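You operate a simulated robot arm through the tools that you are given. There is no shell and no other tool. Be economical: measure what you need, move in short steps, check, and stop when the job is done.

You are at the controls of a simulated robot arm. One attempt, no reset.

JOB
Run a basin of water in the thermometer's green band.
Fine: window-side basin, stopper down, the water covers the thermometer, both handles off, the other tap never on; reach in only once it is mixed, and lay the thermometer on the tray.

Only the result counts: the job must be done as asked and must still hold three seconds after the hand-in. Knocking over, shifting, dropping, spilling or breaking anything else fails it. A push-on lid holds only when it is set on centred and level and pressed home; a screw cap is set on level and turned clockwise until tight.

ROBOT AND FRAMES
A 6-joint arm with a two-finger parallel gripper, fixed in place. Base frame: the origin is at the foot of the arm, x ahead of it, y to its left, z up. Readings come in mm, rad, newtons and seconds.
With the tool pointing down near the work surface it reaches from about 280 to 800 mm from the base axis. Its first joint turns from -2.897 to 2.897 rad. Payload 3.91 kg.
The tool frame sits at the grasp point between the pads (the TCP): z along the fingers, y along the line on which they close. The tips reach 30 mm beyond it. The gripper opens to 110 mm. The fingers are 20 mm wide and 10 mm thick; the gripper's body (48 by 112 mm) begins 55 mm behind the TCP.
Orientation is that of the tool frame in the base frame, as [roll, pitch, yaw] about the fixed x, y, z axes, in that order (R = Rz(yaw) Ry(pitch) Rx(roll)). With the fingers straight down and closing along the base's y, the tool's x points along the base's -x, its y along +y and its z along -z.

CONTROLS
- The arm moves only by the tool jog_arm. Its arguments are lists of equal length, an entry for each row: "offset": the shift along the base's x, y, z in cm, a list of three; "rot": the turn, a rotation vector about the base's x, y, z in rad, a list of three; "grip": the opening, from 0 (shut) to 1 (fully open). In form: {"offset": [[dx, dy, dz], ...], "rot": [[ax, ay, az], ...], "grip": [grip, ...]}. A call has 1 to 12 rows; each row is the pose to reach, as a shift and turn from the pose commanded when the call began. A row lasts 0.2 s, in which the tool goes at most 50 mm and 0.15 rad; a call with a longer step from one row to the next is refused whole, and so is a gripper value outside its range. A pose out of reach is approached as far as the arm can. The call stops where the force on the tool passes 40 N (or 10 N more than at its start, if that is more) or the arm is blocked; 0.2 s more then pass. Each finger travels about 45 mm/s and halts on what it meets, pressing with about 32 N; the grip force reading is that of the motor and also rises with nothing between the fingers. The clock runs only during rows and for 0.2 s after the last one: add rows that repeat a pose to give the fingers time. It gives the time, the measured TCP pose, the force on the tool (base axes), the opening and the grip force at its end, in the units of the frame above (readings bear some noise).
- Cameras (640 x 400 px; columns grow to the right, rows downward): "scene" is fixed at [220.8, -501.4, 1617.1]; the picture's right is [0.47, -0.88, 0.00], its down [-0.77, -0.41, -0.48] and it looks along [0.42, 0.23, -0.88] (base axes); focal length 307 px, centre (320, 200). "wrist" rides on the gripper at [-36, 0, -57] in the tool frame; the picture's right is [0.00, -1.00, 0.00], its down [0.97, 0.00, -0.24] and it looks along [0.24, 0.00, 0.97] (tool axes); focal length 218 px, centre (320, 200).
- capture(camera): a new picture of that camera. It takes no simulated time.
- slide_trunk(by): slides the trunk up (or, below 0, down) by that many mm; the arm rides with it, the base frame stays. It gives what a move gives, with no picture.
- probe_pixels(camera, pixels): for up to 12 pixels [column, row] of the newest picture of that camera ("zoom" is the newest enlarged one), the place [x, y, z] in the base frame of the surface seen there, good to about 2 mm. It takes no simulated time.
- enlarge(camera, box): a new picture of the part [left, top, right, bottom] of that camera's present view, enlarged. It takes no simulated time.
- close_job(): hands the job in; it is judged then, once.

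Work in short steps. Measure before you move; look again where a grasp or a placing could have gone wrong, and mend it. You have 80 turns and 34 pictures in all, those below and enlarged ones among them. Open the gripper and draw the arm clear of the work before you hand the job in, unless the task says otherwise; then end with one line.

The tools are called after "Emit:" as name(argument=value, ...) on one line, values as JSON. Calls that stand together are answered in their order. jog_arm: Moves the arm, as the interface text tells. Its arguments: {"type":"object","properties":{"offset":{"type":"array"},"rot":{"type":"array"},"grip":{"type":"array"}},"required":["offset","rot","grip"]} The other tools are called the same way: slide_trunk (by) slides the trunk up or down; capture (camera) takes a picture; probe_pixels (camera, pixels) gives the place of the surface under pixels of a picture; enlarge (camera, box) takes an enlarged picture of a part of a camera's view; close_job () hands the job in.

At the start:

```text
clock: 0.0
tcp_pos: [472.4, 81.9, 1161.2]
ee_rot: [-3.141, -0.001, 3.142]
force: [-0.3, 1.1, 0.0]
width: 109.7
grasp_force: 0.1
trunk travel left (down, up): [-575.0, 35.0]
```

scene: 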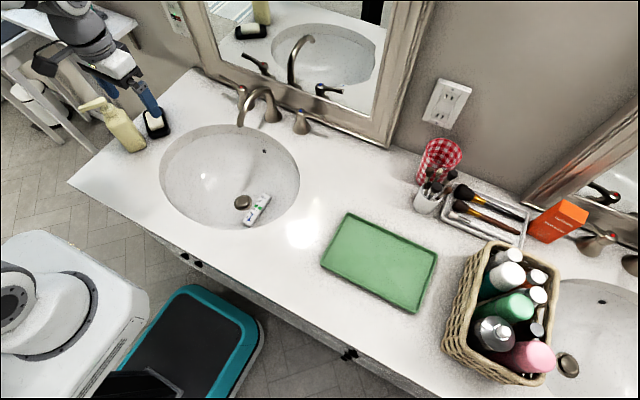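
wrist: 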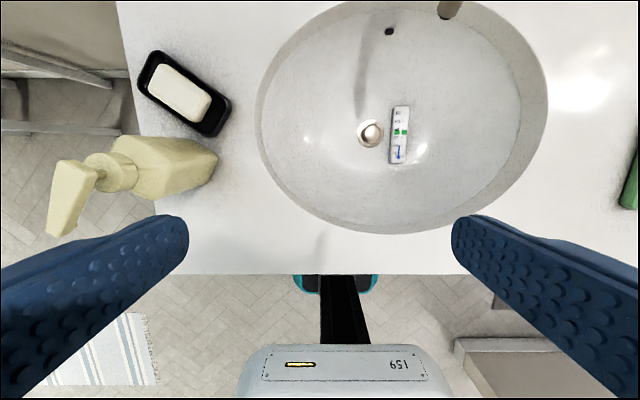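

The scene shows the left basin with a stopper at (242,202) and a thermometer at (257,210), a faucet with two handles, and a second basin on the right. I'll enlarge the basin and the fixtures to look closer.

Emit:
enlarge(camera="scene", box=[150, 70, 350, 240])

Emit:
enlarge(camera="wrist", box=[340, 90, 440, 180])

Emit:
probe_pixels(camera="scene", pixels=[[242, 202], [257, 210], [240, 92], [301, 122], [270, 110], [245, 120], [230, 128], [300, 175], [210, 175], [380, 260], [163, 175], [230, 228]])

Emit:
probe_pixels(camera="wrist", pixels=[[370, 133], [400, 110], [397, 160], [388, 31], [262, 130], [545, 100], [380, 232], [385, 2], [450, 8], [455, 140]])

```text
2.35 times, centred on (250, 155) of scene
```

zoom: 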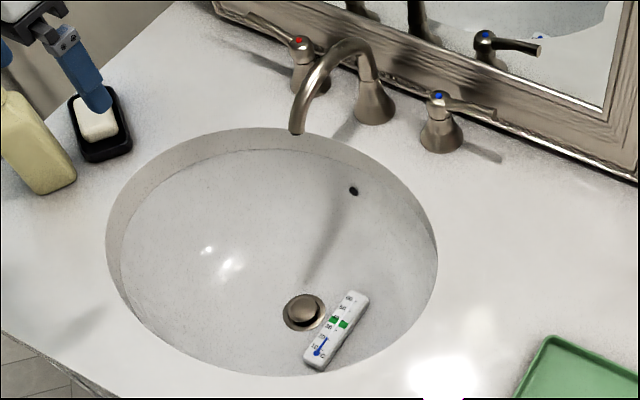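

```text
4.44 times, centred on (390, 135) of wrist
```

zoom: 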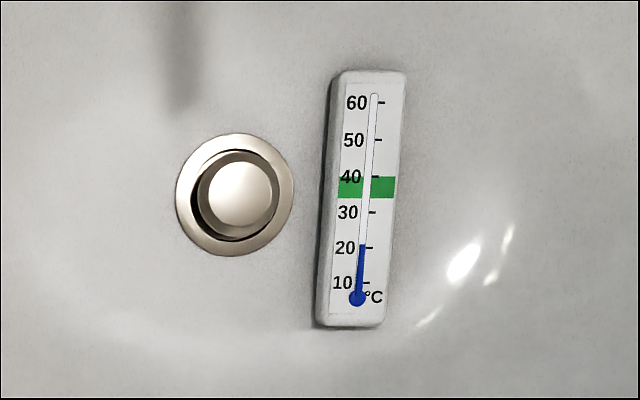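

```text
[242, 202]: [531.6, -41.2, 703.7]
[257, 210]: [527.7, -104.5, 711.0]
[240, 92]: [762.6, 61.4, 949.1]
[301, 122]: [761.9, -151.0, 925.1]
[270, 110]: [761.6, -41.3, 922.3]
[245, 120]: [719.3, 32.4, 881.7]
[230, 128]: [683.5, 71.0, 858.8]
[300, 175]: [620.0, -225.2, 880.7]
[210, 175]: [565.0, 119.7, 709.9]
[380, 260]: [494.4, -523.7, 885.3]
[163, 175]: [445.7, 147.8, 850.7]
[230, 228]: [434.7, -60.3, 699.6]
```

```text
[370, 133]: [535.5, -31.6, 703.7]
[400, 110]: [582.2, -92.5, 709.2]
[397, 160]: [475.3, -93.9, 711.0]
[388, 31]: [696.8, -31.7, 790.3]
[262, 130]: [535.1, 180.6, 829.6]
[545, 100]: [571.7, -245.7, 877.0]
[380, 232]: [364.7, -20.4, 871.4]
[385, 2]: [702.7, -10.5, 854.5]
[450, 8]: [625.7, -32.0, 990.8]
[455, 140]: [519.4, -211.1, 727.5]
```

The stopper looks raised out of its ring (gap shadow at (240,195) in the zoom). I still need to find which basin is on the window side, so I'll enlarge the top left, where there is something on the wall, and the right side.

Emit:
enlarge(camera="scene", box=[100, 0, 260, 100])

Emit:
enlarge(camera="scene", box=[400, 120, 640, 390])

Emit:
probe_pixels(camera="scene", pixels=[[600, 330], [566, 365], [600, 240], [630, 262], [173, 10], [325, 258], [437, 255], [348, 213], [415, 311], [268, 92], [246, 98], [310, 113]])

```text
4.00 times, centred on (180, 50) of scene
```

zoom: 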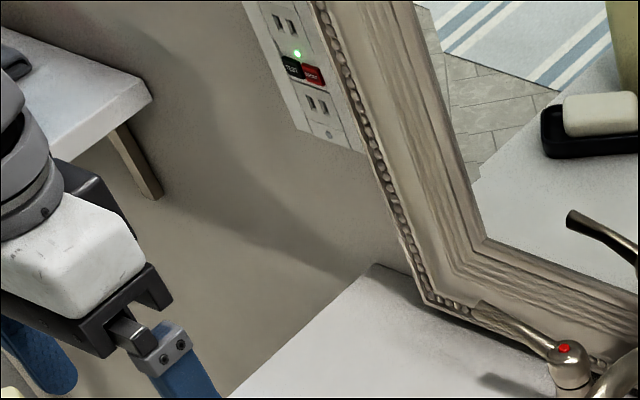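

```text
1.48 times, centred on (520, 255) of scene
```

zoom: 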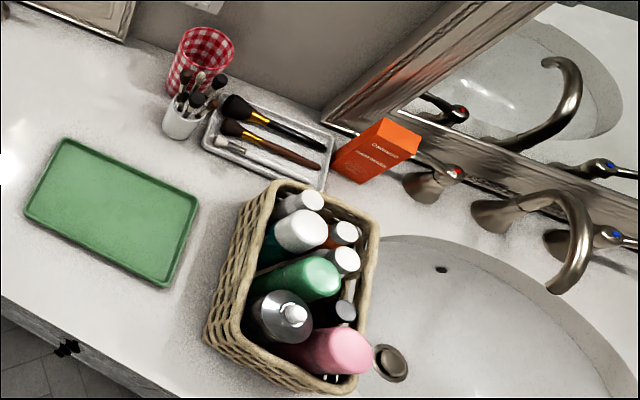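

```text
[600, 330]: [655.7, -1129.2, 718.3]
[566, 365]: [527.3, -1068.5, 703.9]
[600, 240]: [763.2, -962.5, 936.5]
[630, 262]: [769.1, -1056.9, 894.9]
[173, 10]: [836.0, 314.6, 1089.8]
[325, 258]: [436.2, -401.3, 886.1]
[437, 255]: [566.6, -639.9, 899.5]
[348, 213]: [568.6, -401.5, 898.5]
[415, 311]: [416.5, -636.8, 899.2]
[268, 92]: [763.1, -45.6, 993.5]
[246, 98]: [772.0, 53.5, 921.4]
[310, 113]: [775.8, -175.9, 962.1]
```

The other basin, at y≈-1070, is out of reach, so the left one must be the window-side basin. Next I move over the faucet to see the levers and the clearance to the mirror.

Emit:
jog_arm(offset=[[4, -3, 0], [8, -6, 0], [12, -9, 0], [16.5, -12.5, 0], [16.5, -12.5, 0]], rot=[[0, 0, 0], [0, 0, 0], [0, 0, 0], [0, 0, 0], [0, 0, 0]], grip=[0.8, 0.6, 0.3, 0, 0])

Emit:
capture(camera="wrist")

```text
refused: row 4 steps farther than a row can; nothing moved
```

```text
27 pictures are left
```

wrist: 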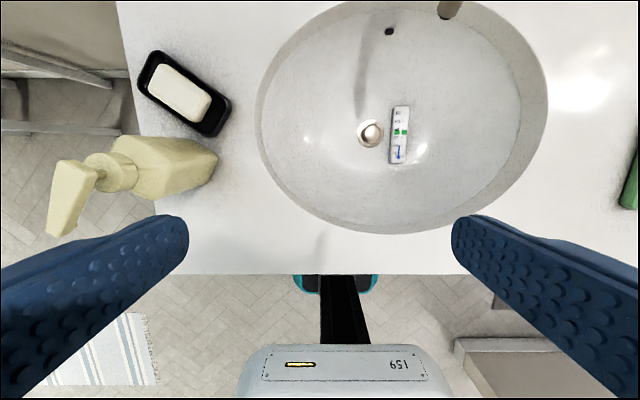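

The call was refused because row 4 stepped too far, so the view hasn't changed. I repeat it with shorter steps.

Emit:
jog_arm(offset=[[3.5, -2.5, 0], [7, -5, 0], [10.5, -7.5, 0], [14, -10, 0], [16.5, -12.5, 0], [16.5, -12.5, 0]], rot=[[0, 0, 0], [0, 0, 0], [0, 0, 0], [0, 0, 0], [0, 0, 0], [0, 0, 0]], grip=[0.8, 0.6, 0.3, 0, 0, 0])

```text
clock: 1.4
tcp_pos: [636.6, -42.6, 1163.6]
ee_rot: [3.14, 0.0, 3.141]
force: [-0.1, -0.6, -0.8]
width: 0.0
grasp_force: 10.3
trunk travel left (down, up): [-575.0, 35.0]
```

The arm is at (637,-43,1164) with the gripper shut. Now a wrist picture of the faucet.

Emit:
capture(camera="wrist")

```text
26 pictures are left
```

wrist: 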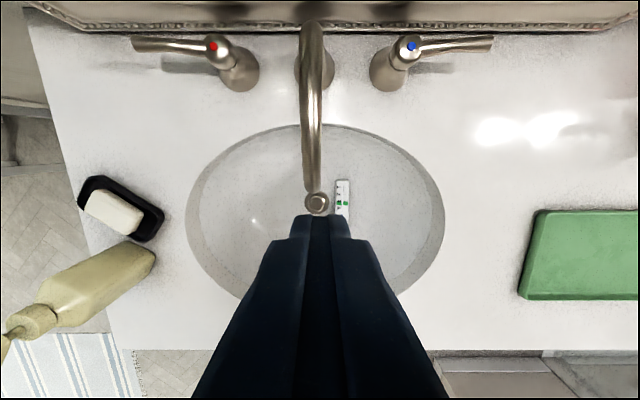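

The levers show at (135..215,45) for hot and (410..490,45) for cold, with the mirror frame at row 25. I probe these points.

Emit:
probe_pixels(camera="wrist", pixels=[[213, 46], [180, 46], [137, 45], [410, 46], [445, 46], [488, 44], [100, 30], [490, 30], [316, 204], [240, 80], [180, 22], [445, 22]])

Emit:
probe_pixels(camera="wrist", pixels=[[180, 10], [445, 4], [100, 10], [312, 22], [316, 60], [344, 185], [344, 210], [180, 40], [180, 52], [140, 39], [140, 52], [560, 35]])

```text
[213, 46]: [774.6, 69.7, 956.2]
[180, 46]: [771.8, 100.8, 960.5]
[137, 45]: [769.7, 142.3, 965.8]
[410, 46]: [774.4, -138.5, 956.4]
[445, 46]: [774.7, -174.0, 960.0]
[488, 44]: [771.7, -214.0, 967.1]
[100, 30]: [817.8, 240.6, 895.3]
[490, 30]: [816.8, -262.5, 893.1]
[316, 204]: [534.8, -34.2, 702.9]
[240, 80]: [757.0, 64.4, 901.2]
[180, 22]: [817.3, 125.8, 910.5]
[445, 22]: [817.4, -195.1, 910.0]
```

```text
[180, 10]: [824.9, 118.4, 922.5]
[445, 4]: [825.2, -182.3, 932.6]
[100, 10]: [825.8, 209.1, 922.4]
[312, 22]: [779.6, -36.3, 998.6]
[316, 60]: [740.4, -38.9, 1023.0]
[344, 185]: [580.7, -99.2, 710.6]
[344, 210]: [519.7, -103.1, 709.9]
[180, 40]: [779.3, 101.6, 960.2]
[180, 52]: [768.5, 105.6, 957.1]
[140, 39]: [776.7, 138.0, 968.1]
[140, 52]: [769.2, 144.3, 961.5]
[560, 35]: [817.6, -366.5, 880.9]
```

Lever facts: the hot hub is at about (773,65) with its lever running to y≈145 at z≈960, and the cold one mirrors it at y -138 to -216. The mirror frame front is at x≈817. I'll press the stopper first, at about (533,-36), so I move over it now.

Emit:
jog_arm(offset=[[-4, 0, 0], [-8, 0.3, -1], [-10.3, 0.6, -5], [-10.3, 0.6, -10], [-10.3, 0.6, -15], [-10.3, 0.6, -20], [-10.3, 0.6, -25], [-10.3, 0.6, -30], [-10.3, 0.6, -34], [-10.3, 0.6, -36], [-10.3, 0.6, -36]], rot=[[0, 0, 0], [0, 0, 0], [0, 0, 0], [0, 0, 0], [0, 0, 0], [0, 0, 0], [0, 0, 0], [0, 0, 0], [0, 0, 0], [0, 0, 0], [0, 0, 0]], grip=[0, 0, 0, 0, 0, 0, 0, 0, 0, 0, 0])

Emit:
capture(camera="wrist")

```text
clock: 3.8
tcp_pos: [532.9, -35.8, 800.4]
ee_rot: [3.139, 0.0, 3.141]
force: [-0.3, 0.6, -0.5]
width: 0.0
grasp_force: 32.8
trunk travel left (down, up): [-575.0, 35.0]
```

```text
25 pictures are left
```

wrist: 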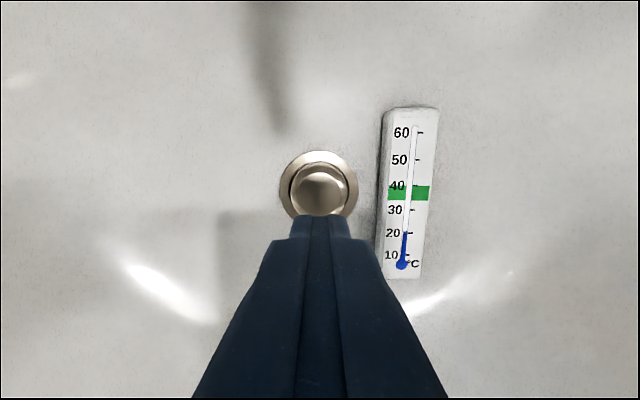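

The stopper cap at (319,188) sits in its ring, with the thermometer at (408,190). I measure the heights.

Emit:
probe_pixels(camera="wrist", pixels=[[319, 188], [319, 175], [300, 195], [318, 155], [353, 185], [250, 185], [408, 115], [402, 275], [384, 200], [434, 190], [410, 190], [470, 190]])

```text
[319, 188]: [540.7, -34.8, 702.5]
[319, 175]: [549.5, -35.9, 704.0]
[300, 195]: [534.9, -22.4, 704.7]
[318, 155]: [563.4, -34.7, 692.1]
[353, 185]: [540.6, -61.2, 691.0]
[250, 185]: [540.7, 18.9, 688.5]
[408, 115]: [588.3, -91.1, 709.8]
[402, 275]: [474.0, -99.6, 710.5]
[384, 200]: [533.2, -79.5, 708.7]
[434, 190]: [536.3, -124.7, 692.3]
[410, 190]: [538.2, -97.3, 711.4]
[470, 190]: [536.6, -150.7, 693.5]
```

The cap top is at z 704 and the ring at 691, so the stopper is up. Its centre is about (537,-35). I press it down gently.

Emit:
jog_arm(offset=[[0.4, 0, -3], [0.4, 0, -5.5], [0.4, 0, -6.5], [0.4, 0, -7], [0.4, 0, -7.4], [0.4, 0, -7.8], [0.4, 0, -8.1], [0.4, 0, -8.4]], rot=[[0, 0, 0], [0, 0, 0], [0, 0, 0], [0, 0, 0], [0, 0, 0], [0, 0, 0], [0, 0, 0], [0, 0, 0]], grip=[0, 0, 0, 0, 0, 0, 0, 0])

```text
clock: 5.5
tcp_pos: [537.2, -36.3, 723.6]
ee_rot: [-3.141, 0.005, -3.142]
force: [-10.1, 1.0, 32.6]
width: 0.3
grasp_force: 32.2
trunk travel left (down, up): [-575.0, 35.0]
stopped in row 8: the force on the tool passed its limit (the readings are from after the stop); the commanded pose is now the measured one
```

The press hit its stop with the tip at z≈694. I lift off and check the stopper.

Emit:
jog_arm(offset=[[0, 0, 1], [-0.4, 0, 5], [-0.4, 0, 8], [-0.4, 0, 8]], rot=[[0, 0, 0], [0, 0, 0], [0, 0, 0], [0, 0, 0]], grip=[0, 0, 0, 0])

Emit:
capture(camera="wrist")

Emit:
probe_pixels(camera="wrist", pixels=[[319, 188], [319, 175], [300, 195], [318, 155], [353, 185], [384, 200]])

```text
clock: 6.5
tcp_pos: [537.3, -36.0, 800.6]
ee_rot: [3.141, 0.001, 3.141]
force: [0.4, 0.2, 0.2]
width: 0.0
grasp_force: 32.5
trunk travel left (down, up): [-575.0, 35.0]
```

```text
24 pictures are left
```

wrist: 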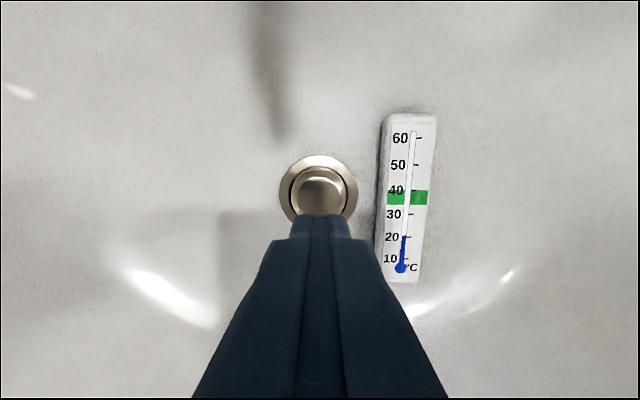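

```text
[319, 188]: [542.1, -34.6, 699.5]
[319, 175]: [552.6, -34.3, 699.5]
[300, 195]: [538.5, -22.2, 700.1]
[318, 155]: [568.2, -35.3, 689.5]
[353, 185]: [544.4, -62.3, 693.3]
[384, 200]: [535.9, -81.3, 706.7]
```

The cap now reads z≈699.6, against 704 before. I check from the side with an enlarged scene view whether it is fully seated.

Emit:
jog_arm(offset=[[0, 0, 5], [-3, 0, 10], [-6, 0, 15], [-8, 0, 19], [-8, 0, 19]], rot=[[0, 0, 0], [0, 0, 0], [0, 0, 0], [0, 0, 0], [0, 0, 0]], grip=[0, 0, 0, 0, 0])

Emit:
enlarge(camera="scene", box=[222, 185, 278, 220])

```text
refused: row 2 steps farther than a row can; nothing moved
```

```text
11.43 times, centred on (250, 202) of scene
```

zoom: 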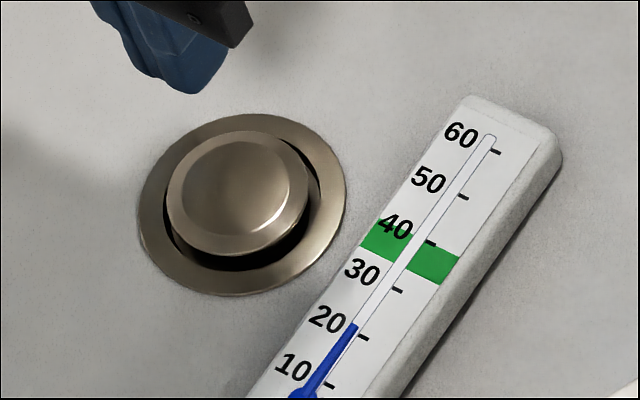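

The cap still stands a little above its ring in the zoom. I probe the cap, ring and floor here.

Emit:
probe_pixels(camera="zoom", pixels=[[240, 190], [210, 180], [270, 200], [235, 220], [235, 285], [155, 195], [330, 190], [235, 125], [100, 250], [240, 240]])

Emit:
enlarge(camera="scene", box=[538, 347, 594, 382])

Emit:
probe_pixels(camera="zoom", pixels=[[320, 200], [300, 190], [340, 210], [320, 240], [320, 290], [250, 220]])

```text
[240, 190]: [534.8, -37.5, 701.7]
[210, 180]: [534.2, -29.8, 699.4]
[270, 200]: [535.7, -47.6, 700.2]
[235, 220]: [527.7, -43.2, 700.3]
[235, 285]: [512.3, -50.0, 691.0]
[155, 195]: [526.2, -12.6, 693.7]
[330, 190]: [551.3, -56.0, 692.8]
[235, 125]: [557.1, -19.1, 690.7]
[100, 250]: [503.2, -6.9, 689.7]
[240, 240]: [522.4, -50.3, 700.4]
```

```text
11.43 times, centred on (566, 364) of scene
```

zoom: 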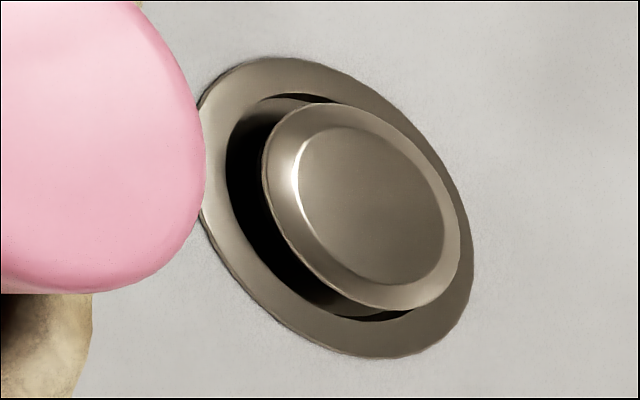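

```text
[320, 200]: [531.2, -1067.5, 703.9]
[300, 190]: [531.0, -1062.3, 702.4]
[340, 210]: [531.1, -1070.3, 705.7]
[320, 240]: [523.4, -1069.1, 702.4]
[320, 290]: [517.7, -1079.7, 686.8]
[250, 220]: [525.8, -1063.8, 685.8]
```

The up stopper on the other basin reads about 704 and this one about 700, so it may be only partly down. I press again at the centre (535,-37) in finer steps to feel where it resists.

Emit:
jog_arm(offset=[[-0.2, -0.1, -4], [-0.2, -0.1, -6.3], [-0.2, -0.1, -6.9], [-0.2, -0.1, -6.9]], rot=[[0, 0, 0], [0, 0, 0], [0, 0, 0], [0, 0, 0]], grip=[0, 0, 0, 0])

Emit:
jog_arm(offset=[[0, 0, -0.2], [0, 0, -0.3], [0, 0, -0.3]], rot=[[0, 0, 0], [0, 0, 0], [0, 0, 0]], grip=[0, 0, 0])

Emit:
jog_arm(offset=[[0, 0, -0.2], [0, 0, -0.3], [0, 0, -0.3]], rot=[[0, 0, 0], [0, 0, 0], [0, 0, 0]], grip=[0, 0, 0])

```text
clock: 7.5
tcp_pos: [535.5, -36.6, 731.9]
ee_rot: [3.141, 0.003, -3.141]
force: [-0.6, 0.1, 0.3]
width: 0.0
grasp_force: 32.3
trunk travel left (down, up): [-575.0, 35.0]
```

```text
clock: 8.3
tcp_pos: [534.7, -37.3, 729.5]
ee_rot: [-3.142, 0.002, 3.14]
force: [1.0, 2.3, 3.9]
width: 0.0
grasp_force: 32.1
trunk travel left (down, up): [-575.0, 35.0]
```

```text
clock: 9.1
tcp_pos: [534.0, -36.7, 725.5]
ee_rot: [-3.14, 0.001, -3.14]
force: [3.0, 1.4, 6.8]
width: 0.1
grasp_force: 32.1
trunk travel left (down, up): [-575.0, 35.0]
```

Contact came at tip z≈700 and the resistance is light, like a spring. I press on to the stop and watch for a latch.

Emit:
jog_arm(offset=[[0, 0, -0.1], [0, 0, -0.2], [0, 0, -0.2]], rot=[[0, 0, 0], [0, 0, 0], [0, 0, 0]], grip=[0, 0, 0])

Emit:
jog_arm(offset=[[0, 0, -0.1], [0, 0, -0.2], [0, 0, -0.3], [0, 0, -0.4]], rot=[[0, 0, 0], [0, 0, 0], [0, 0, 0], [0, 0, 0]], grip=[0, 0, 0, 0])

Emit:
jog_arm(offset=[[0, 0, 1], [0, 0, 5], [0, 0, 8], [0, 0, 8]], rot=[[0, 0, 0], [0, 0, 0], [0, 0, 0], [0, 0, 0]], grip=[0, 0, 0, 0])

Emit:
enlarge(camera="scene", box=[222, 185, 278, 220])

Emit:
probe_pixels(camera="zoom", pixels=[[240, 190], [210, 180], [270, 200], [235, 220], [235, 285], [155, 195], [330, 190], [235, 125]])

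```text
clock: 9.9
tcp_pos: [534.0, -35.9, 724.4]
ee_rot: [-3.142, 0.005, 3.14]
force: [1.1, -4.0, 14.7]
width: 0.0
grasp_force: 31.9
trunk travel left (down, up): [-575.0, 35.0]
```

```text
clock: 10.8
tcp_pos: [532.7, -38.0, 724.3]
ee_rot: [-3.14, 0.006, 3.141]
force: [-7.5, 2.4, 28.1]
width: 0.0
grasp_force: 32.2
trunk travel left (down, up): [-575.0, 35.0]
stopped in row 4: the force on the tool passed its limit (the readings are from after the stop); the commanded pose is now the measured one
```

```text
clock: 11.8
tcp_pos: [535.1, -38.4, 800.4]
ee_rot: [3.141, 0.006, -3.141]
force: [-0.2, 0.6, 0.5]
width: 0.1
grasp_force: 32.3
trunk travel left (down, up): [-575.0, 35.0]
```

```text
11.43 times, centred on (250, 202) of scene
```

zoom: 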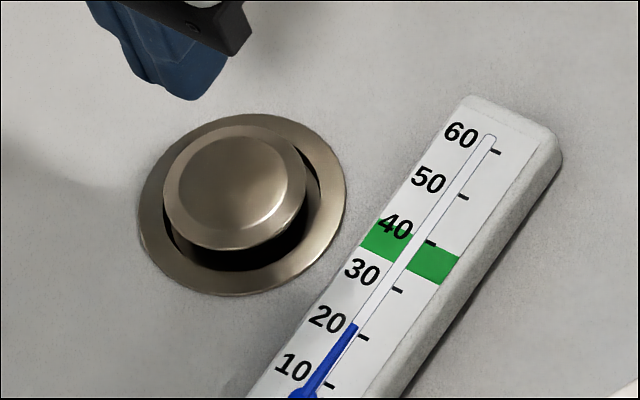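

```text
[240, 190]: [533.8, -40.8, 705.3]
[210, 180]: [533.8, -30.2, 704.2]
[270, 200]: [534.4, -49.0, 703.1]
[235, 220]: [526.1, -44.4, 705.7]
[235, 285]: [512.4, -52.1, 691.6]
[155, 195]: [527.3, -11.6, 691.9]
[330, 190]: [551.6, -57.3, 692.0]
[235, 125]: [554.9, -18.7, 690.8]
```

It is up again at z≈704.5, so this is a click stopper and 700 was its latched down position. I press it once more to latch it down.

Emit:
jog_arm(offset=[[0, 0, -3], [0, 0, -5.5], [0, 0, -6.5], [0, 0, -7], [0, 0, -7.4], [0, 0, -7.8], [0, 0, -8.1], [0, 0, -8.4]], rot=[[0, 0, 0], [0, 0, 0], [0, 0, 0], [0, 0, 0], [0, 0, 0], [0, 0, 0], [0, 0, 0], [0, 0, 0]], grip=[0, 0, 0, 0, 0, 0, 0, 0])

Emit:
jog_arm(offset=[[0, 0, 1], [0, 0, 5], [0, 0, 9.5], [0, 0, 14], [0, 0, 18.5], [0, 0, 23], [0, 0, 27], [0, 0, 27]], rot=[[0, 0, 0], [0, 0, 0], [0, 0, 0], [0, 0, 0], [0, 0, 0], [0, 0, 0], [0, 0, 0], [0, 0, 0]], grip=[0, 0, 0, 0, 0, 0, 0, 0])

Emit:
enlarge(camera="scene", box=[222, 185, 278, 220])

Emit:
probe_pixels(camera="zoom", pixels=[[240, 190], [210, 180], [270, 200], [235, 220], [235, 285], [155, 195], [330, 190], [235, 125]])

```text
clock: 13.5
tcp_pos: [535.8, -37.2, 723.5]
ee_rot: [-3.139, 0.012, 3.14]
force: [-9.7, -1.8, 31.7]
width: 0.0
grasp_force: 32.2
trunk travel left (down, up): [-575.0, 35.0]
stopped in row 8: the force on the tool passed its limit (the readings are from after the stop); the commanded pose is now the measured one
```

```text
clock: 15.3
tcp_pos: [536.9, -36.3, 991.2]
ee_rot: [-3.141, 0.01, 3.141]
force: [0.1, -1.1, 0.1]
width: 0.0
grasp_force: 32.1
trunk travel left (down, up): [-575.0, 35.0]
```

```text
11.43 times, centred on (250, 202) of scene
```

zoom: 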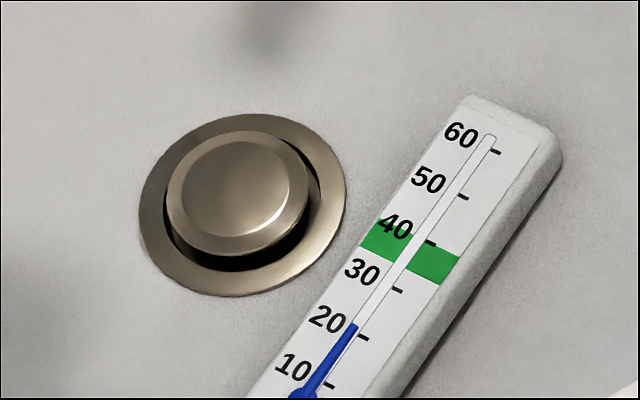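

```text
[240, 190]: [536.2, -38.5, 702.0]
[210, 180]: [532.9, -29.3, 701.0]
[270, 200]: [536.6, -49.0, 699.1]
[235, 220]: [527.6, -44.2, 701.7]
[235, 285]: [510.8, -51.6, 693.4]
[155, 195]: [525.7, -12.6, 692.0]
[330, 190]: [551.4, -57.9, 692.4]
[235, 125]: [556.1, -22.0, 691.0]
```

The stopper is latched down again at z≈700. Next is the hot lever: I move behind and above it, tilting the tips 0.35 rad forward to keep the gripper body clear of the mirror.

Emit:
jog_arm(offset=[[0, 3, 3.5], [0.5, 6.5, 7], [2, 10.5, 9], [5, 14, 9], [9, 16.1, 9], [13.5, 16.1, 9], [18, 16.1, 9], [22, 16.1, 8], [25.3, 16.1, 6], [25.3, 16.1, 6]], rot=[[0, 0, 0], [0, -0.1, 0], [0, -0.2, 0], [0, -0.3, 0], [0, -0.35, 0], [0, -0.35, 0], [0, -0.35, 0], [0, -0.35, 0], [0, -0.35, 0], [0, -0.35, 0]], grip=[0, 0, 0, 0, 0, 0, 0, 0, 0, 0])

Emit:
capture(camera="wrist")

```text
clock: 17.5
tcp_pos: [787.7, 122.0, 1051.2]
ee_rot: [3.14, 0.361, -3.14]
force: [0.4, -0.1, 1.1]
width: 0.1
grasp_force: 32.1
trunk travel left (down, up): [-575.0, 35.0]
```

```text
19 pictures are left
```

wrist: 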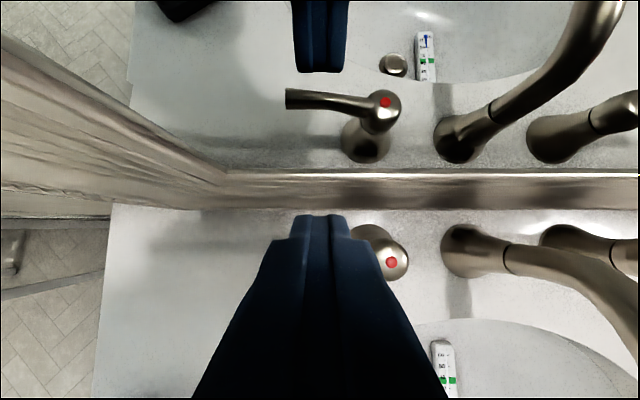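

The fingertips are poised behind the lever, clear of the frame. I descend to z≈971 behind it.

Emit:
jog_arm(offset=[[0.3, 0, -3], [0.3, 0, -5.5], [0.3, 0, -7], [0.3, 0, -8], [0.3, 0, -8]], rot=[[0, 0, 0], [0, 0, 0], [0, 0, 0], [0, 0, 0], [0, 0, 0]], grip=[0, 0, 0, 0, 0])

Emit:
enlarge(camera="scene", box=[200, 60, 300, 130])

```text
clock: 18.7
tcp_pos: [792.0, 123.2, 970.2]
ee_rot: [-3.141, 0.359, 3.141]
force: [-0.6, -0.4, 0.6]
width: 0.0
grasp_force: 31.9
trunk travel left (down, up): [-575.0, 35.0]
```

```text
5.71 times, centred on (250, 95) of scene
```

zoom: 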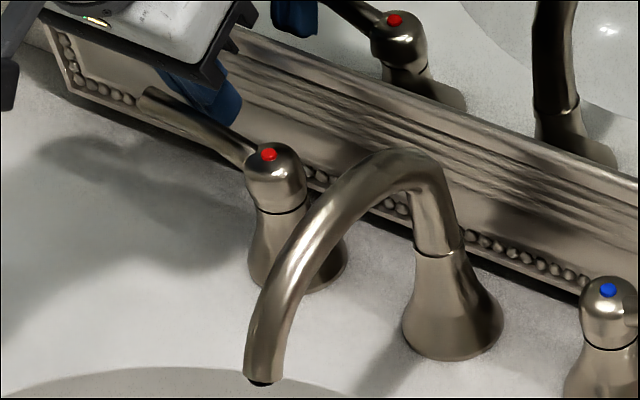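

The finger is behind the hot lever with no contact. I pull the lever about 3 cm toward the front.

Emit:
jog_arm(offset=[[-0.7, 0, 0], [-1.4, 0, 0], [-2.1, 0, 0], [-2.8, 0, 0], [-3.2, 0, 0], [-3.2, 0, 0]], rot=[[0, 0, 0], [0, 0, 0], [0, 0, 0], [0, 0, 0], [0, 0, 0], [0, 0, 0]], grip=[0, 0, 0, 0, 0, 0])

Emit:
capture(camera="scene")

```text
clock: 20.1
tcp_pos: [762.5, 122.5, 970.8]
ee_rot: [-3.141, 0.359, -3.141]
force: [0.5, 0.4, -0.1]
width: 0.0
grasp_force: 32.0
trunk travel left (down, up): [-575.0, 35.0]
```

```text
17 pictures are left
```

scene: 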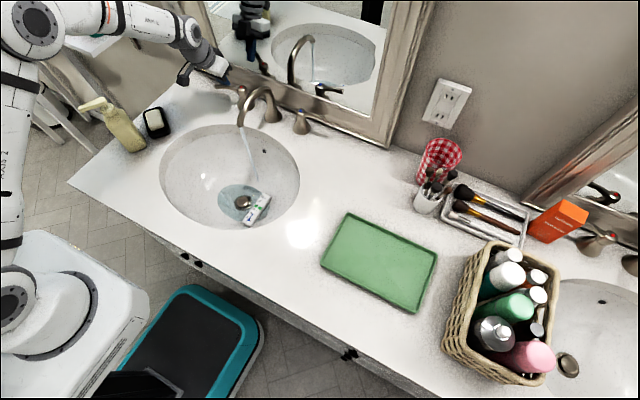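

Hot water is running. I lift clear and go over to the cold lever, passing above the spout.

Emit:
jog_arm(offset=[[0.3, 0, 4.5], [0.5, 0, 9], [0.5, -3, 12], [0.5, -7.5, 12], [0.5, -12, 12], [0.5, -16.5, 12], [0.5, -21, 12], [1, -25.5, 12], [2.5, -29, 10], [2.9, -31, 6], [2.9, -31, 4], [2.9, -31, 4]], rot=[[0, 0, 0], [0, 0, 0], [0, 0, 0], [0, 0, 0], [0, 0, 0], [0, 0, 0], [0, 0, 0], [0, 0, 0], [0, 0, 0], [0, 0, 0], [0, 0, 0], [0, 0, 0]], grip=[0, 0, 0, 0, 0, 0, 0, 0, 0, 0, 0, 0])

Emit:
jog_arm(offset=[[0, 0, -2], [0, 0, -4], [0, 0, -4]], rot=[[0, 0, 0], [0, 0, 0], [0, 0, 0]], grip=[0, 0, 0])

```text
clock: 22.7
tcp_pos: [792.0, -187.4, 1011.0]
ee_rot: [3.141, 0.36, 3.142]
force: [-0.1, -0.6, 0.0]
width: 0.0
grasp_force: 31.8
trunk travel left (down, up): [-575.0, 35.0]
```

```text
clock: 23.5
tcp_pos: [790.3, -186.8, 970.3]
ee_rot: [-3.14, 0.361, -3.141]
force: [-0.2, 0.3, 0.3]
width: 0.0
grasp_force: 31.9
trunk travel left (down, up): [-575.0, 35.0]
```

I'm behind the cold lever with no contact. I pull it by about the same angle.

Emit:
jog_arm(offset=[[-0.7, 0, 0], [-1.4, 0, 0], [-2, 0, 0], [-2.4, 0, 0], [-2.4, 0, 0]], rot=[[0, 0, 0], [0, 0, 0], [0, 0, 0], [0, 0, 0], [0, 0, 0]], grip=[0, 0, 0, 0, 0])

Emit:
enlarge(camera="scene", box=[160, 70, 340, 240])

```text
clock: 24.7
tcp_pos: [766.5, -187.9, 970.8]
ee_rot: [-3.14, 0.36, 3.141]
force: [0.7, 0.2, 0.4]
width: 0.1
grasp_force: 31.5
trunk travel left (down, up): [-575.0, 35.0]
```

```text
2.35 times, centred on (250, 155) of scene
```

zoom: 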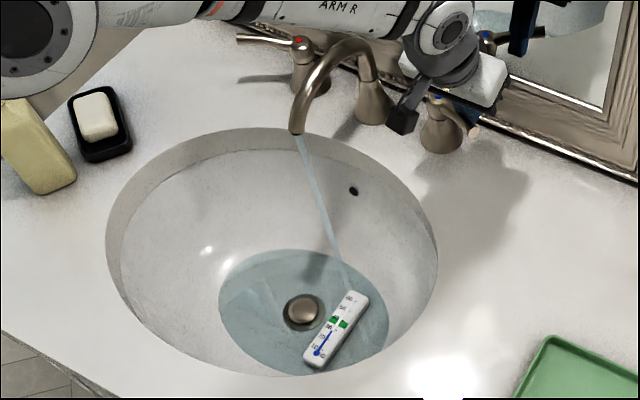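

Water is pooling around the thermometer. I read it up close while the hand stays at the cold lever.

Emit:
jog_arm(offset=[[0, 0, 0], [0, 0, 0], [0, 0, 0], [0, 0, 0], [0, 0, 0], [0, 0, 0]], rot=[[0, 0, 0], [0, 0, 0], [0, 0, 0], [0, 0, 0], [0, 0, 0], [0, 0, 0]], grip=[0, 0, 0, 0, 0, 0])

Emit:
enlarge(camera="scene", box=[205, 170, 285, 230])

Emit:
probe_pixels(camera="zoom", pixels=[[150, 200], [250, 150], [400, 280], [300, 330], [440, 250], [240, 210]])

```text
clock: 26.1
tcp_pos: [766.3, -187.7, 971.1]
ee_rot: [3.141, 0.358, -3.141]
force: [-0.8, 0.4, -0.5]
width: 0.1
grasp_force: 31.9
trunk travel left (down, up): [-575.0, 35.0]
```

```text
6.67 times, centred on (245, 200) of scene
```

zoom: 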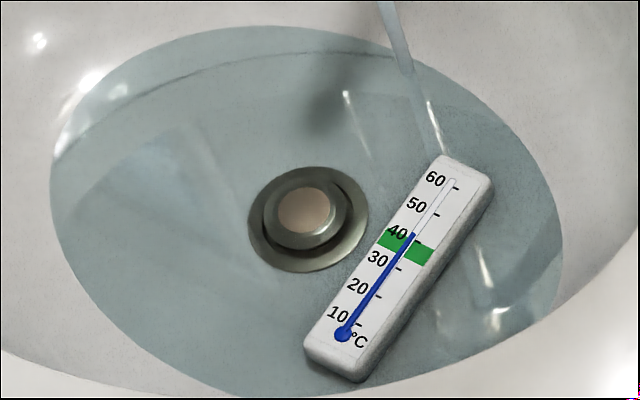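

```text
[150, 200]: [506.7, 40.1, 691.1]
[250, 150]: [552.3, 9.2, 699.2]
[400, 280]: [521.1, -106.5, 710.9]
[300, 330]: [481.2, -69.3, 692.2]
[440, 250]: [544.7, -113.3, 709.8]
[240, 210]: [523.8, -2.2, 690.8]
```

It reads about 43, just over the band. I wait a bit with both running to see the trend.

Emit:
jog_arm(offset=[[0, 0, 0], [0, 0, 0], [0, 0, 0], [0, 0, 0], [0, 0, 0], [0, 0, 0], [0, 0, 0], [0, 0, 0], [0, 0, 0], [0, 0, 0]], rot=[[0, 0, 0], [0, 0, 0], [0, 0, 0], [0, 0, 0], [0, 0, 0], [0, 0, 0], [0, 0, 0], [0, 0, 0], [0, 0, 0], [0, 0, 0]], grip=[0, 0, 0, 0, 0, 0, 0, 0, 0, 0])

Emit:
enlarge(camera="scene", box=[205, 170, 285, 230])

```text
clock: 28.3
tcp_pos: [766.1, -186.5, 971.3]
ee_rot: [-3.141, 0.36, 3.142]
force: [-0.5, 0.8, 0.2]
width: 0.1
grasp_force: 31.8
trunk travel left (down, up): [-575.0, 35.0]
```

```text
6.67 times, centred on (245, 200) of scene
```

zoom: 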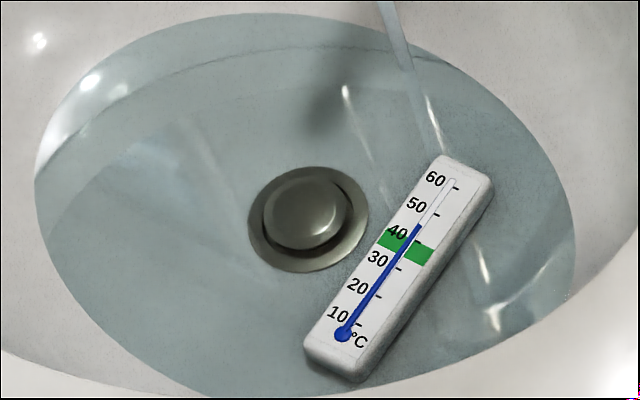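

It is rising, now about 46. I open the cold about 1 cm more, then go to shut the hot.

Emit:
jog_arm(offset=[[-0.6, 0, 0], [-1.2, 0, 0], [-1.2, 0, 0]], rot=[[0, 0, 0], [0, 0, 0], [0, 0, 0]], grip=[0, 0, 0])

Emit:
jog_arm(offset=[[0.3, 0, 4.5], [0.3, 0, 9], [0.3, 3, 12], [0.3, 7.5, 12], [0.3, 12, 12], [0, 16.5, 12], [-2, 20.5, 12], [-4, 24.5, 12], [-6, 28, 11], [-6, 31.0, 8], [-6, 31.0, 4], [-6, 31.0, 4]], rot=[[0, 0, 0], [0, 0, 0], [0, 0, 0], [0, 0, 0], [0, 0, 0], [0, 0, 0], [0, 0, 0], [0, 0, 0], [0, 0, 0], [0, 0, 0], [0, 0, 0], [0, 0, 0]], grip=[0, 0, 0, 0, 0, 0, 0, 0, 0, 0, 0, 0])

Emit:
enlarge(camera="scene", box=[205, 70, 305, 230])

```text
clock: 29.1
tcp_pos: [752.9, -186.2, 970.4]
ee_rot: [-3.141, 0.359, 3.141]
force: [-0.2, -0.4, -0.1]
width: 0.0
grasp_force: 32.1
trunk travel left (down, up): [-575.0, 35.0]
```

```text
clock: 31.7
tcp_pos: [693.1, 124.9, 1010.9]
ee_rot: [-3.141, 0.36, 3.141]
force: [0.4, 0.2, 0.2]
width: 0.0
grasp_force: 32.2
trunk travel left (down, up): [-575.0, 35.0]
```

```text
2.50 times, centred on (255, 150) of scene
```

zoom: 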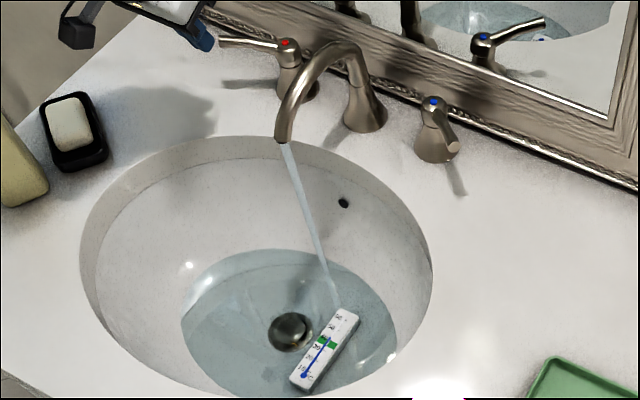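

The finger is in front of the hot lever. I lower 4 cm and push the lever back to its stop to shut the hot off.

Emit:
jog_arm(offset=[[0, 0, -4], [2.5, 0, -4], [4, 0, -4], [4.8, 0, -4], [5.4, 0, -4], [5.8, 0, -4], [6.2, 0, -4], [6.6, 0, -4], [7, 0, -4]], rot=[[0, 0, 0], [0, 0, 0], [0, 0, 0], [0, 0, 0], [0, 0, 0], [0, 0, 0], [0, 0, 0], [0, 0, 0], [0, 0, 0]], grip=[0, 0, 0, 0, 0, 0, 0, 0, 0])

Emit:
enlarge(camera="scene", box=[205, 70, 305, 230])

```text
clock: 33.5
tcp_pos: [752.1, 123.3, 965.1]
ee_rot: [-3.136, 0.341, -3.139]
force: [-12.0, 0.4, -1.8]
width: 0.0
grasp_force: 31.7
trunk travel left (down, up): [-575.0, 35.0]
stopped in row 9: the force on the tool passed its limit (the readings are from after the stop); the commanded pose is now the measured one
```

```text
2.50 times, centred on (255, 150) of scene
```

zoom: 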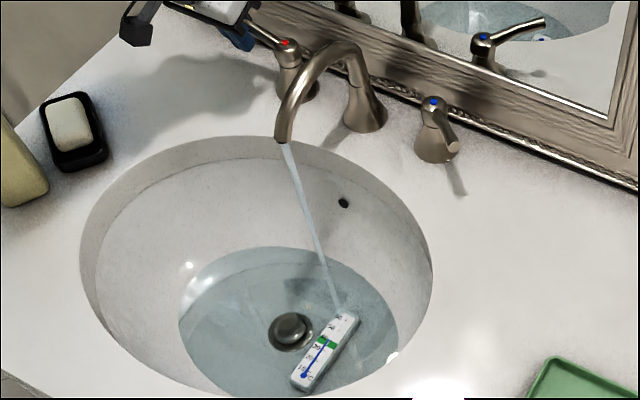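

The hot lever is at its stop and cold alone is running. I move to the front of the cold lever and read the thermometer.

Emit:
jog_arm(offset=[[-3, 0, 1], [-6, 0, 4.5], [-6.7, -2, 9], [-6.7, -4.5, 13], [-6.7, -9, 15], [-6.7, -13.5, 15], [-6.7, -18, 15], [-6.7, -22.5, 15], [-6.7, -27, 13.5], [-6.7, -30.8, 10.5], [-6.7, -30.8, 6], [-6.7, -30.8, 4]], rot=[[0, 0, 0], [0, 0, 0], [0, 0, 0], [0, 0, 0], [0, 0, 0], [0, 0, 0], [0, 0, 0], [0, 0, 0], [0, 0, 0], [0, 0, 0], [0, 0, 0], [0, 0, 0]], grip=[0, 0, 0, 0, 0, 0, 0, 0, 0, 0, 0, 0])

Emit:
enlarge(camera="scene", box=[205, 170, 285, 230])

```text
clock: 36.1
tcp_pos: [688.3, -185.0, 1008.1]
ee_rot: [-3.138, 0.346, -3.141]
force: [0.1, -0.6, 0.3]
width: 0.0
grasp_force: 31.6
trunk travel left (down, up): [-575.0, 35.0]
```

```text
6.67 times, centred on (245, 200) of scene
```

zoom: 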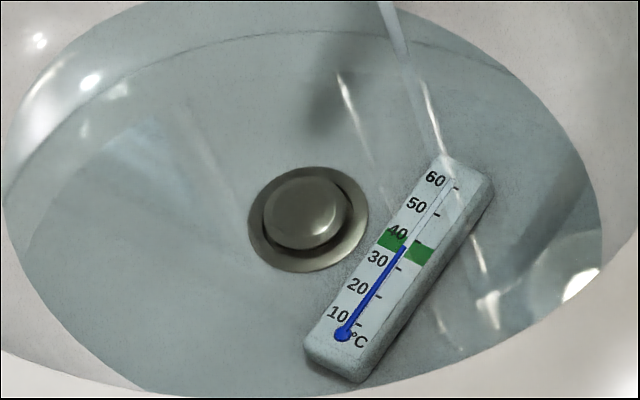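

It reads about 38 and is falling, with the thermometer submerged. I shut the cold now.

Emit:
jog_arm(offset=[[0.5, 0, -4], [3.3, 0, -4], [4.7, 0, -4], [5.6, 0, -4], [6.2, 0, -4], [6.6, 0, -4], [7, 0, -4], [7.4, 0, -4]], rot=[[0, 0, 0], [0, 0, 0], [0, 0, 0], [0, 0, 0], [0, 0, 0], [0, 0, 0], [0, 0, 0], [0, 0, 0]], grip=[0, 0, 0, 0, 0, 0, 0, 0])

Emit:
enlarge(camera="scene", box=[205, 70, 305, 230])

```text
clock: 37.9
tcp_pos: [752.9, -184.6, 962.0]
ee_rot: [3.139, 0.327, 3.14]
force: [-14.1, -1.2, 0.6]
width: 0.1
grasp_force: 31.9
trunk travel left (down, up): [-575.0, 35.0]
stopped in row 8: the force on the tool passed its limit (the readings are from after the stop); the commanded pose is now the measured one
```

```text
2.50 times, centred on (255, 150) of scene
```

zoom: 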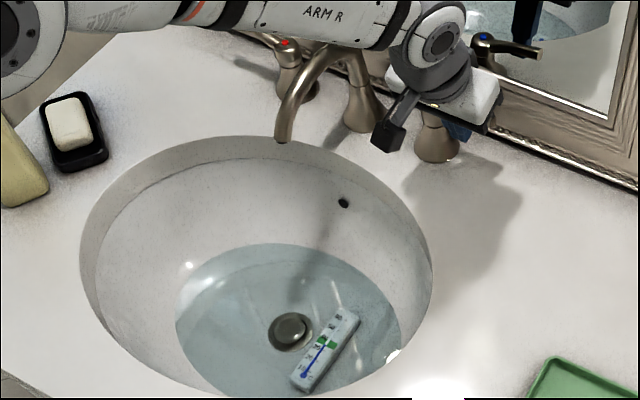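

The stream is off. I probe the waterline height from this picture to compare with the thermometer top at 711, then back away.

Emit:
probe_pixels(camera="zoom", pixels=[[176, 322], [177, 310], [182, 295], [398, 310], [400, 325], [280, 244], [240, 252], [340, 270], [300, 388], [350, 312]])

Emit:
jog_arm(offset=[[-3.5, 0.5, 0], [-7, 1, 2], [-11, 2, 4], [-14.5, 4, 6], [-18, 6, 8], [-21, 8, 10], [-21, 8.8, 10], [-21, 8.8, 10], [-21, 8.8, 10]], rot=[[0, 0, 0], [0, 0, 0], [0, 0, 0], [0, 0.1, 0], [0, 0.2, 0], [0, 0.28, 0], [0, 0.33, 0], [0, 0.33, 0], [0, 0.33, 0]], grip=[0, 0, 0, 0, 0, 0, 0.4, 0.8, 0.8])

Emit:
capture(camera="wrist")

```text
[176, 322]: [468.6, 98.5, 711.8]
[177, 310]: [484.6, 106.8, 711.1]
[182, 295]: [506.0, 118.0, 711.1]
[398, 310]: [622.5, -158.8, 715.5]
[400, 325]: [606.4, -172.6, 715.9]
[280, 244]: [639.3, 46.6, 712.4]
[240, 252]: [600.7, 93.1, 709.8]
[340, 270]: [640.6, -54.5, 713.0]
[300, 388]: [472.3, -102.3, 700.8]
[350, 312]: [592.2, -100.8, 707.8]
```

```text
clock: 39.9
tcp_pos: [546.2, -97.3, 1063.2]
ee_rot: [3.141, 0.003, 3.141]
force: [0.7, 0.0, 0.2]
width: 67.4
grasp_force: 0.1
trunk travel left (down, up): [-575.0, 35.0]
```

```text
9 pictures are left
```

wrist: 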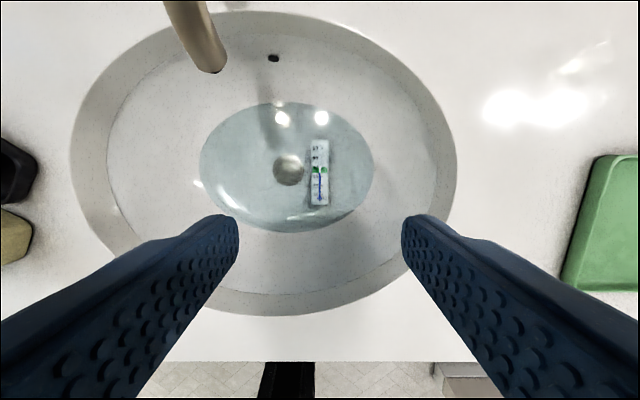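

The waterline is at about 712, barely above the thermometer top at 711, so more water is needed. I read the thermometer precisely first.

Emit:
enlarge(camera="wrist", box=[290, 130, 354, 210])

Emit:
probe_pixels(camera="wrist", pixels=[[319, 142], [319, 203], [313, 170], [327, 170], [201, 165], [372, 170], [280, 233], [275, 104], [319, 172]])

```text
5.00 times, centred on (322, 170) of wrist
```

zoom: 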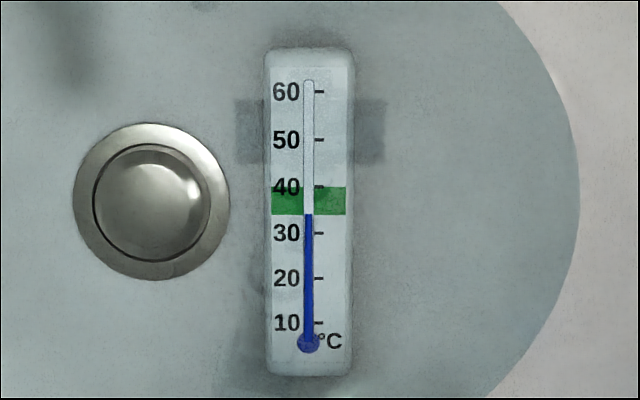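

```text
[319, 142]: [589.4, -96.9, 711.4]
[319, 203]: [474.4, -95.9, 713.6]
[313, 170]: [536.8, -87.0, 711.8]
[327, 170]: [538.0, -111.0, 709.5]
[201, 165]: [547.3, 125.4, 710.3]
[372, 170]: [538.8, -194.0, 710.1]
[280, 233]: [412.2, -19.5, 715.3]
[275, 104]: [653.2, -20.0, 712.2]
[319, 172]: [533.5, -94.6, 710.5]
```

It reads about 34, at the lower edge, so I need more volume and a bit more heat. I reopen hot wider and then add a smaller amount of cold. First I go behind the hot lever.

Emit:
jog_arm(offset=[[0, 3, 2], [2, 6.5, 3], [5, 9.5, 3], [8, 12.5, 3], [11, 15.5, 3], [14, 18.5, 3], [17, 21, 3], [20, 22, 3], [23, 22, 1.5], [24.5, 22, -1.3], [24.5, 22, -1.3]], rot=[[0, 0, 0], [0, -0.05, 0], [0, -0.1, 0], [0, -0.16, 0], [0, -0.22, 0], [0, -0.28, 0], [0, -0.34, 0], [0, -0.36, 0], [0, -0.36, 0], [0, -0.36, 0], [0, -0.36, 0]], grip=[0.4, 0, 0, 0, 0, 0, 0, 0, 0, 0, 0])

```text
clock: 42.3
tcp_pos: [791.5, 122.1, 1049.4]
ee_rot: [3.141, 0.363, 3.142]
force: [0.1, 0.4, 0.2]
width: 0.0
grasp_force: 31.6
trunk travel left (down, up): [-575.0, 35.0]
```

I'm above and behind the hot lever. I descend and pull it about 4.4 cm.

Emit:
jog_arm(offset=[[0, 0, -4], [0, 0, -8], [-1, 0, -8], [-2, 0, -8], [-3, 0, -8], [-4, 0, -8], [-4.4, 0, -8], [-4.4, 0, -8]], rot=[[0, 0, 0], [0, 0, 0], [0, 0, 0], [0, 0, 0], [0, 0, 0], [0, 0, 0], [0, 0, 0], [0, 0, 0]], grip=[0, 0, 0, 0, 0, 0, 0, 0])

Emit:
jog_arm(offset=[[0.3, 0, 4.5], [0.5, 0, 9], [0.5, -3, 12], [0.5, -7.5, 12], [0.5, -12, 12], [0.5, -16.5, 12], [1, -21, 12], [2.5, -25, 12], [4, -29, 10], [4.4, -31, 6], [4.4, -31, 4], [4.4, -31, 4]], rot=[[0, 0, 0], [0, 0, 0], [0, 0, 0], [0, 0, 0], [0, 0, 0], [0, 0, 0], [0, 0, 0], [0, 0, 0], [0, 0, 0], [0, 0, 0], [0, 0, 0], [0, 0, 0]], grip=[0, 0, 0, 0, 0, 0, 0, 0, 0, 0, 0, 0])

Emit:
jog_arm(offset=[[0, 0, -4], [-0.7, 0, -4], [-1.4, 0, -4], [-2.1, 0, -4], [-2.5, 0, -4]], rot=[[0, 0, 0], [0, 0, 0], [0, 0, 0], [0, 0, 0], [0, 0, 0]], grip=[0, 0, 0, 0, 0])

```text
clock: 44.1
tcp_pos: [746.6, 123.2, 970.7]
ee_rot: [-3.141, 0.363, 3.141]
force: [0.9, 0.1, 0.9]
width: 0.0
grasp_force: 32.2
trunk travel left (down, up): [-575.0, 35.0]
```

```text
clock: 46.7
tcp_pos: [789.8, -186.8, 1010.9]
ee_rot: [-3.142, 0.363, 3.141]
force: [-0.7, 0.4, -0.4]
width: 0.3
grasp_force: 31.3
trunk travel left (down, up): [-575.0, 35.0]
```

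```text
clock: 47.9
tcp_pos: [766.4, -187.2, 970.8]
ee_rot: [-3.141, 0.363, 3.141]
force: [1.3, 1.1, 1.4]
width: 0.3
grasp_force: 32.1
trunk travel left (down, up): [-575.0, 35.0]
```

Both are running, with hot the wider. I go round to the front of the hot lever and shut it.

Emit:
jog_arm(offset=[[0.3, 0, 4.5], [0.3, 0, 9], [0.3, 3, 12], [0.3, 7.5, 12], [-0.5, 12, 12], [-2, 16, 12], [-3.5, 20, 12], [-5.5, 24, 12], [-7.6, 28, 11], [-7.6, 31.1, 8], [-7.6, 31.1, 4], [-7.6, 31.1, 0]], rot=[[0, 0, 0], [0, 0, 0], [0, 0, 0], [0, 0, 0], [0, 0, 0], [0, 0, 0], [0, 0, 0], [0, 0, 0], [0, 0, 0], [0, 0, 0], [0, 0, 0], [0, 0, 0]], grip=[0, 0, 0, 0, 0, 0, 0, 0, 0, 0, 0, 0])

Emit:
jog_arm(offset=[[2, 0, 0], [3.2, 0, 0], [4.2, 0, 0], [5.2, 0, 0], [5.8, 0, 0], [6.2, 0, 0], [6.6, 0, 0], [7, 0, 0], [7.4, 0, 0]], rot=[[0, 0, 0], [0, 0, 0], [0, 0, 0], [0, 0, 0], [0, 0, 0], [0, 0, 0], [0, 0, 0], [0, 0, 0], [0, 0, 0]], grip=[0, 0, 0, 0, 0, 0, 0, 0, 0])

Emit:
enlarge(camera="scene", box=[195, 130, 305, 230])

```text
clock: 50.5
tcp_pos: [690.0, 125.7, 969.8]
ee_rot: [3.142, 0.362, -3.14]
force: [0.1, -0.4, 1.2]
width: 0.3
grasp_force: 32.1
trunk travel left (down, up): [-575.0, 35.0]
```

```text
clock: 52.4
tcp_pos: [751.9, 125.3, 966.0]
ee_rot: [-3.139, 0.345, -3.141]
force: [-12.9, 0.5, 0.9]
width: 0.0
grasp_force: 32.0
trunk travel left (down, up): [-575.0, 35.0]
stopped in row 9: the force on the tool passed its limit (the readings are from after the stop); the commanded pose is now the measured one
```

```text
4.00 times, centred on (250, 180) of scene
```

zoom: 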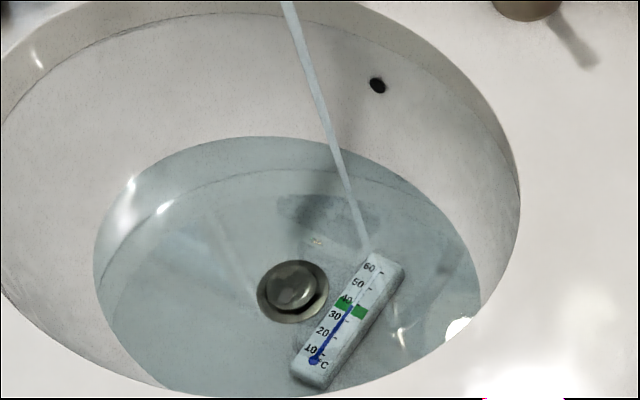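

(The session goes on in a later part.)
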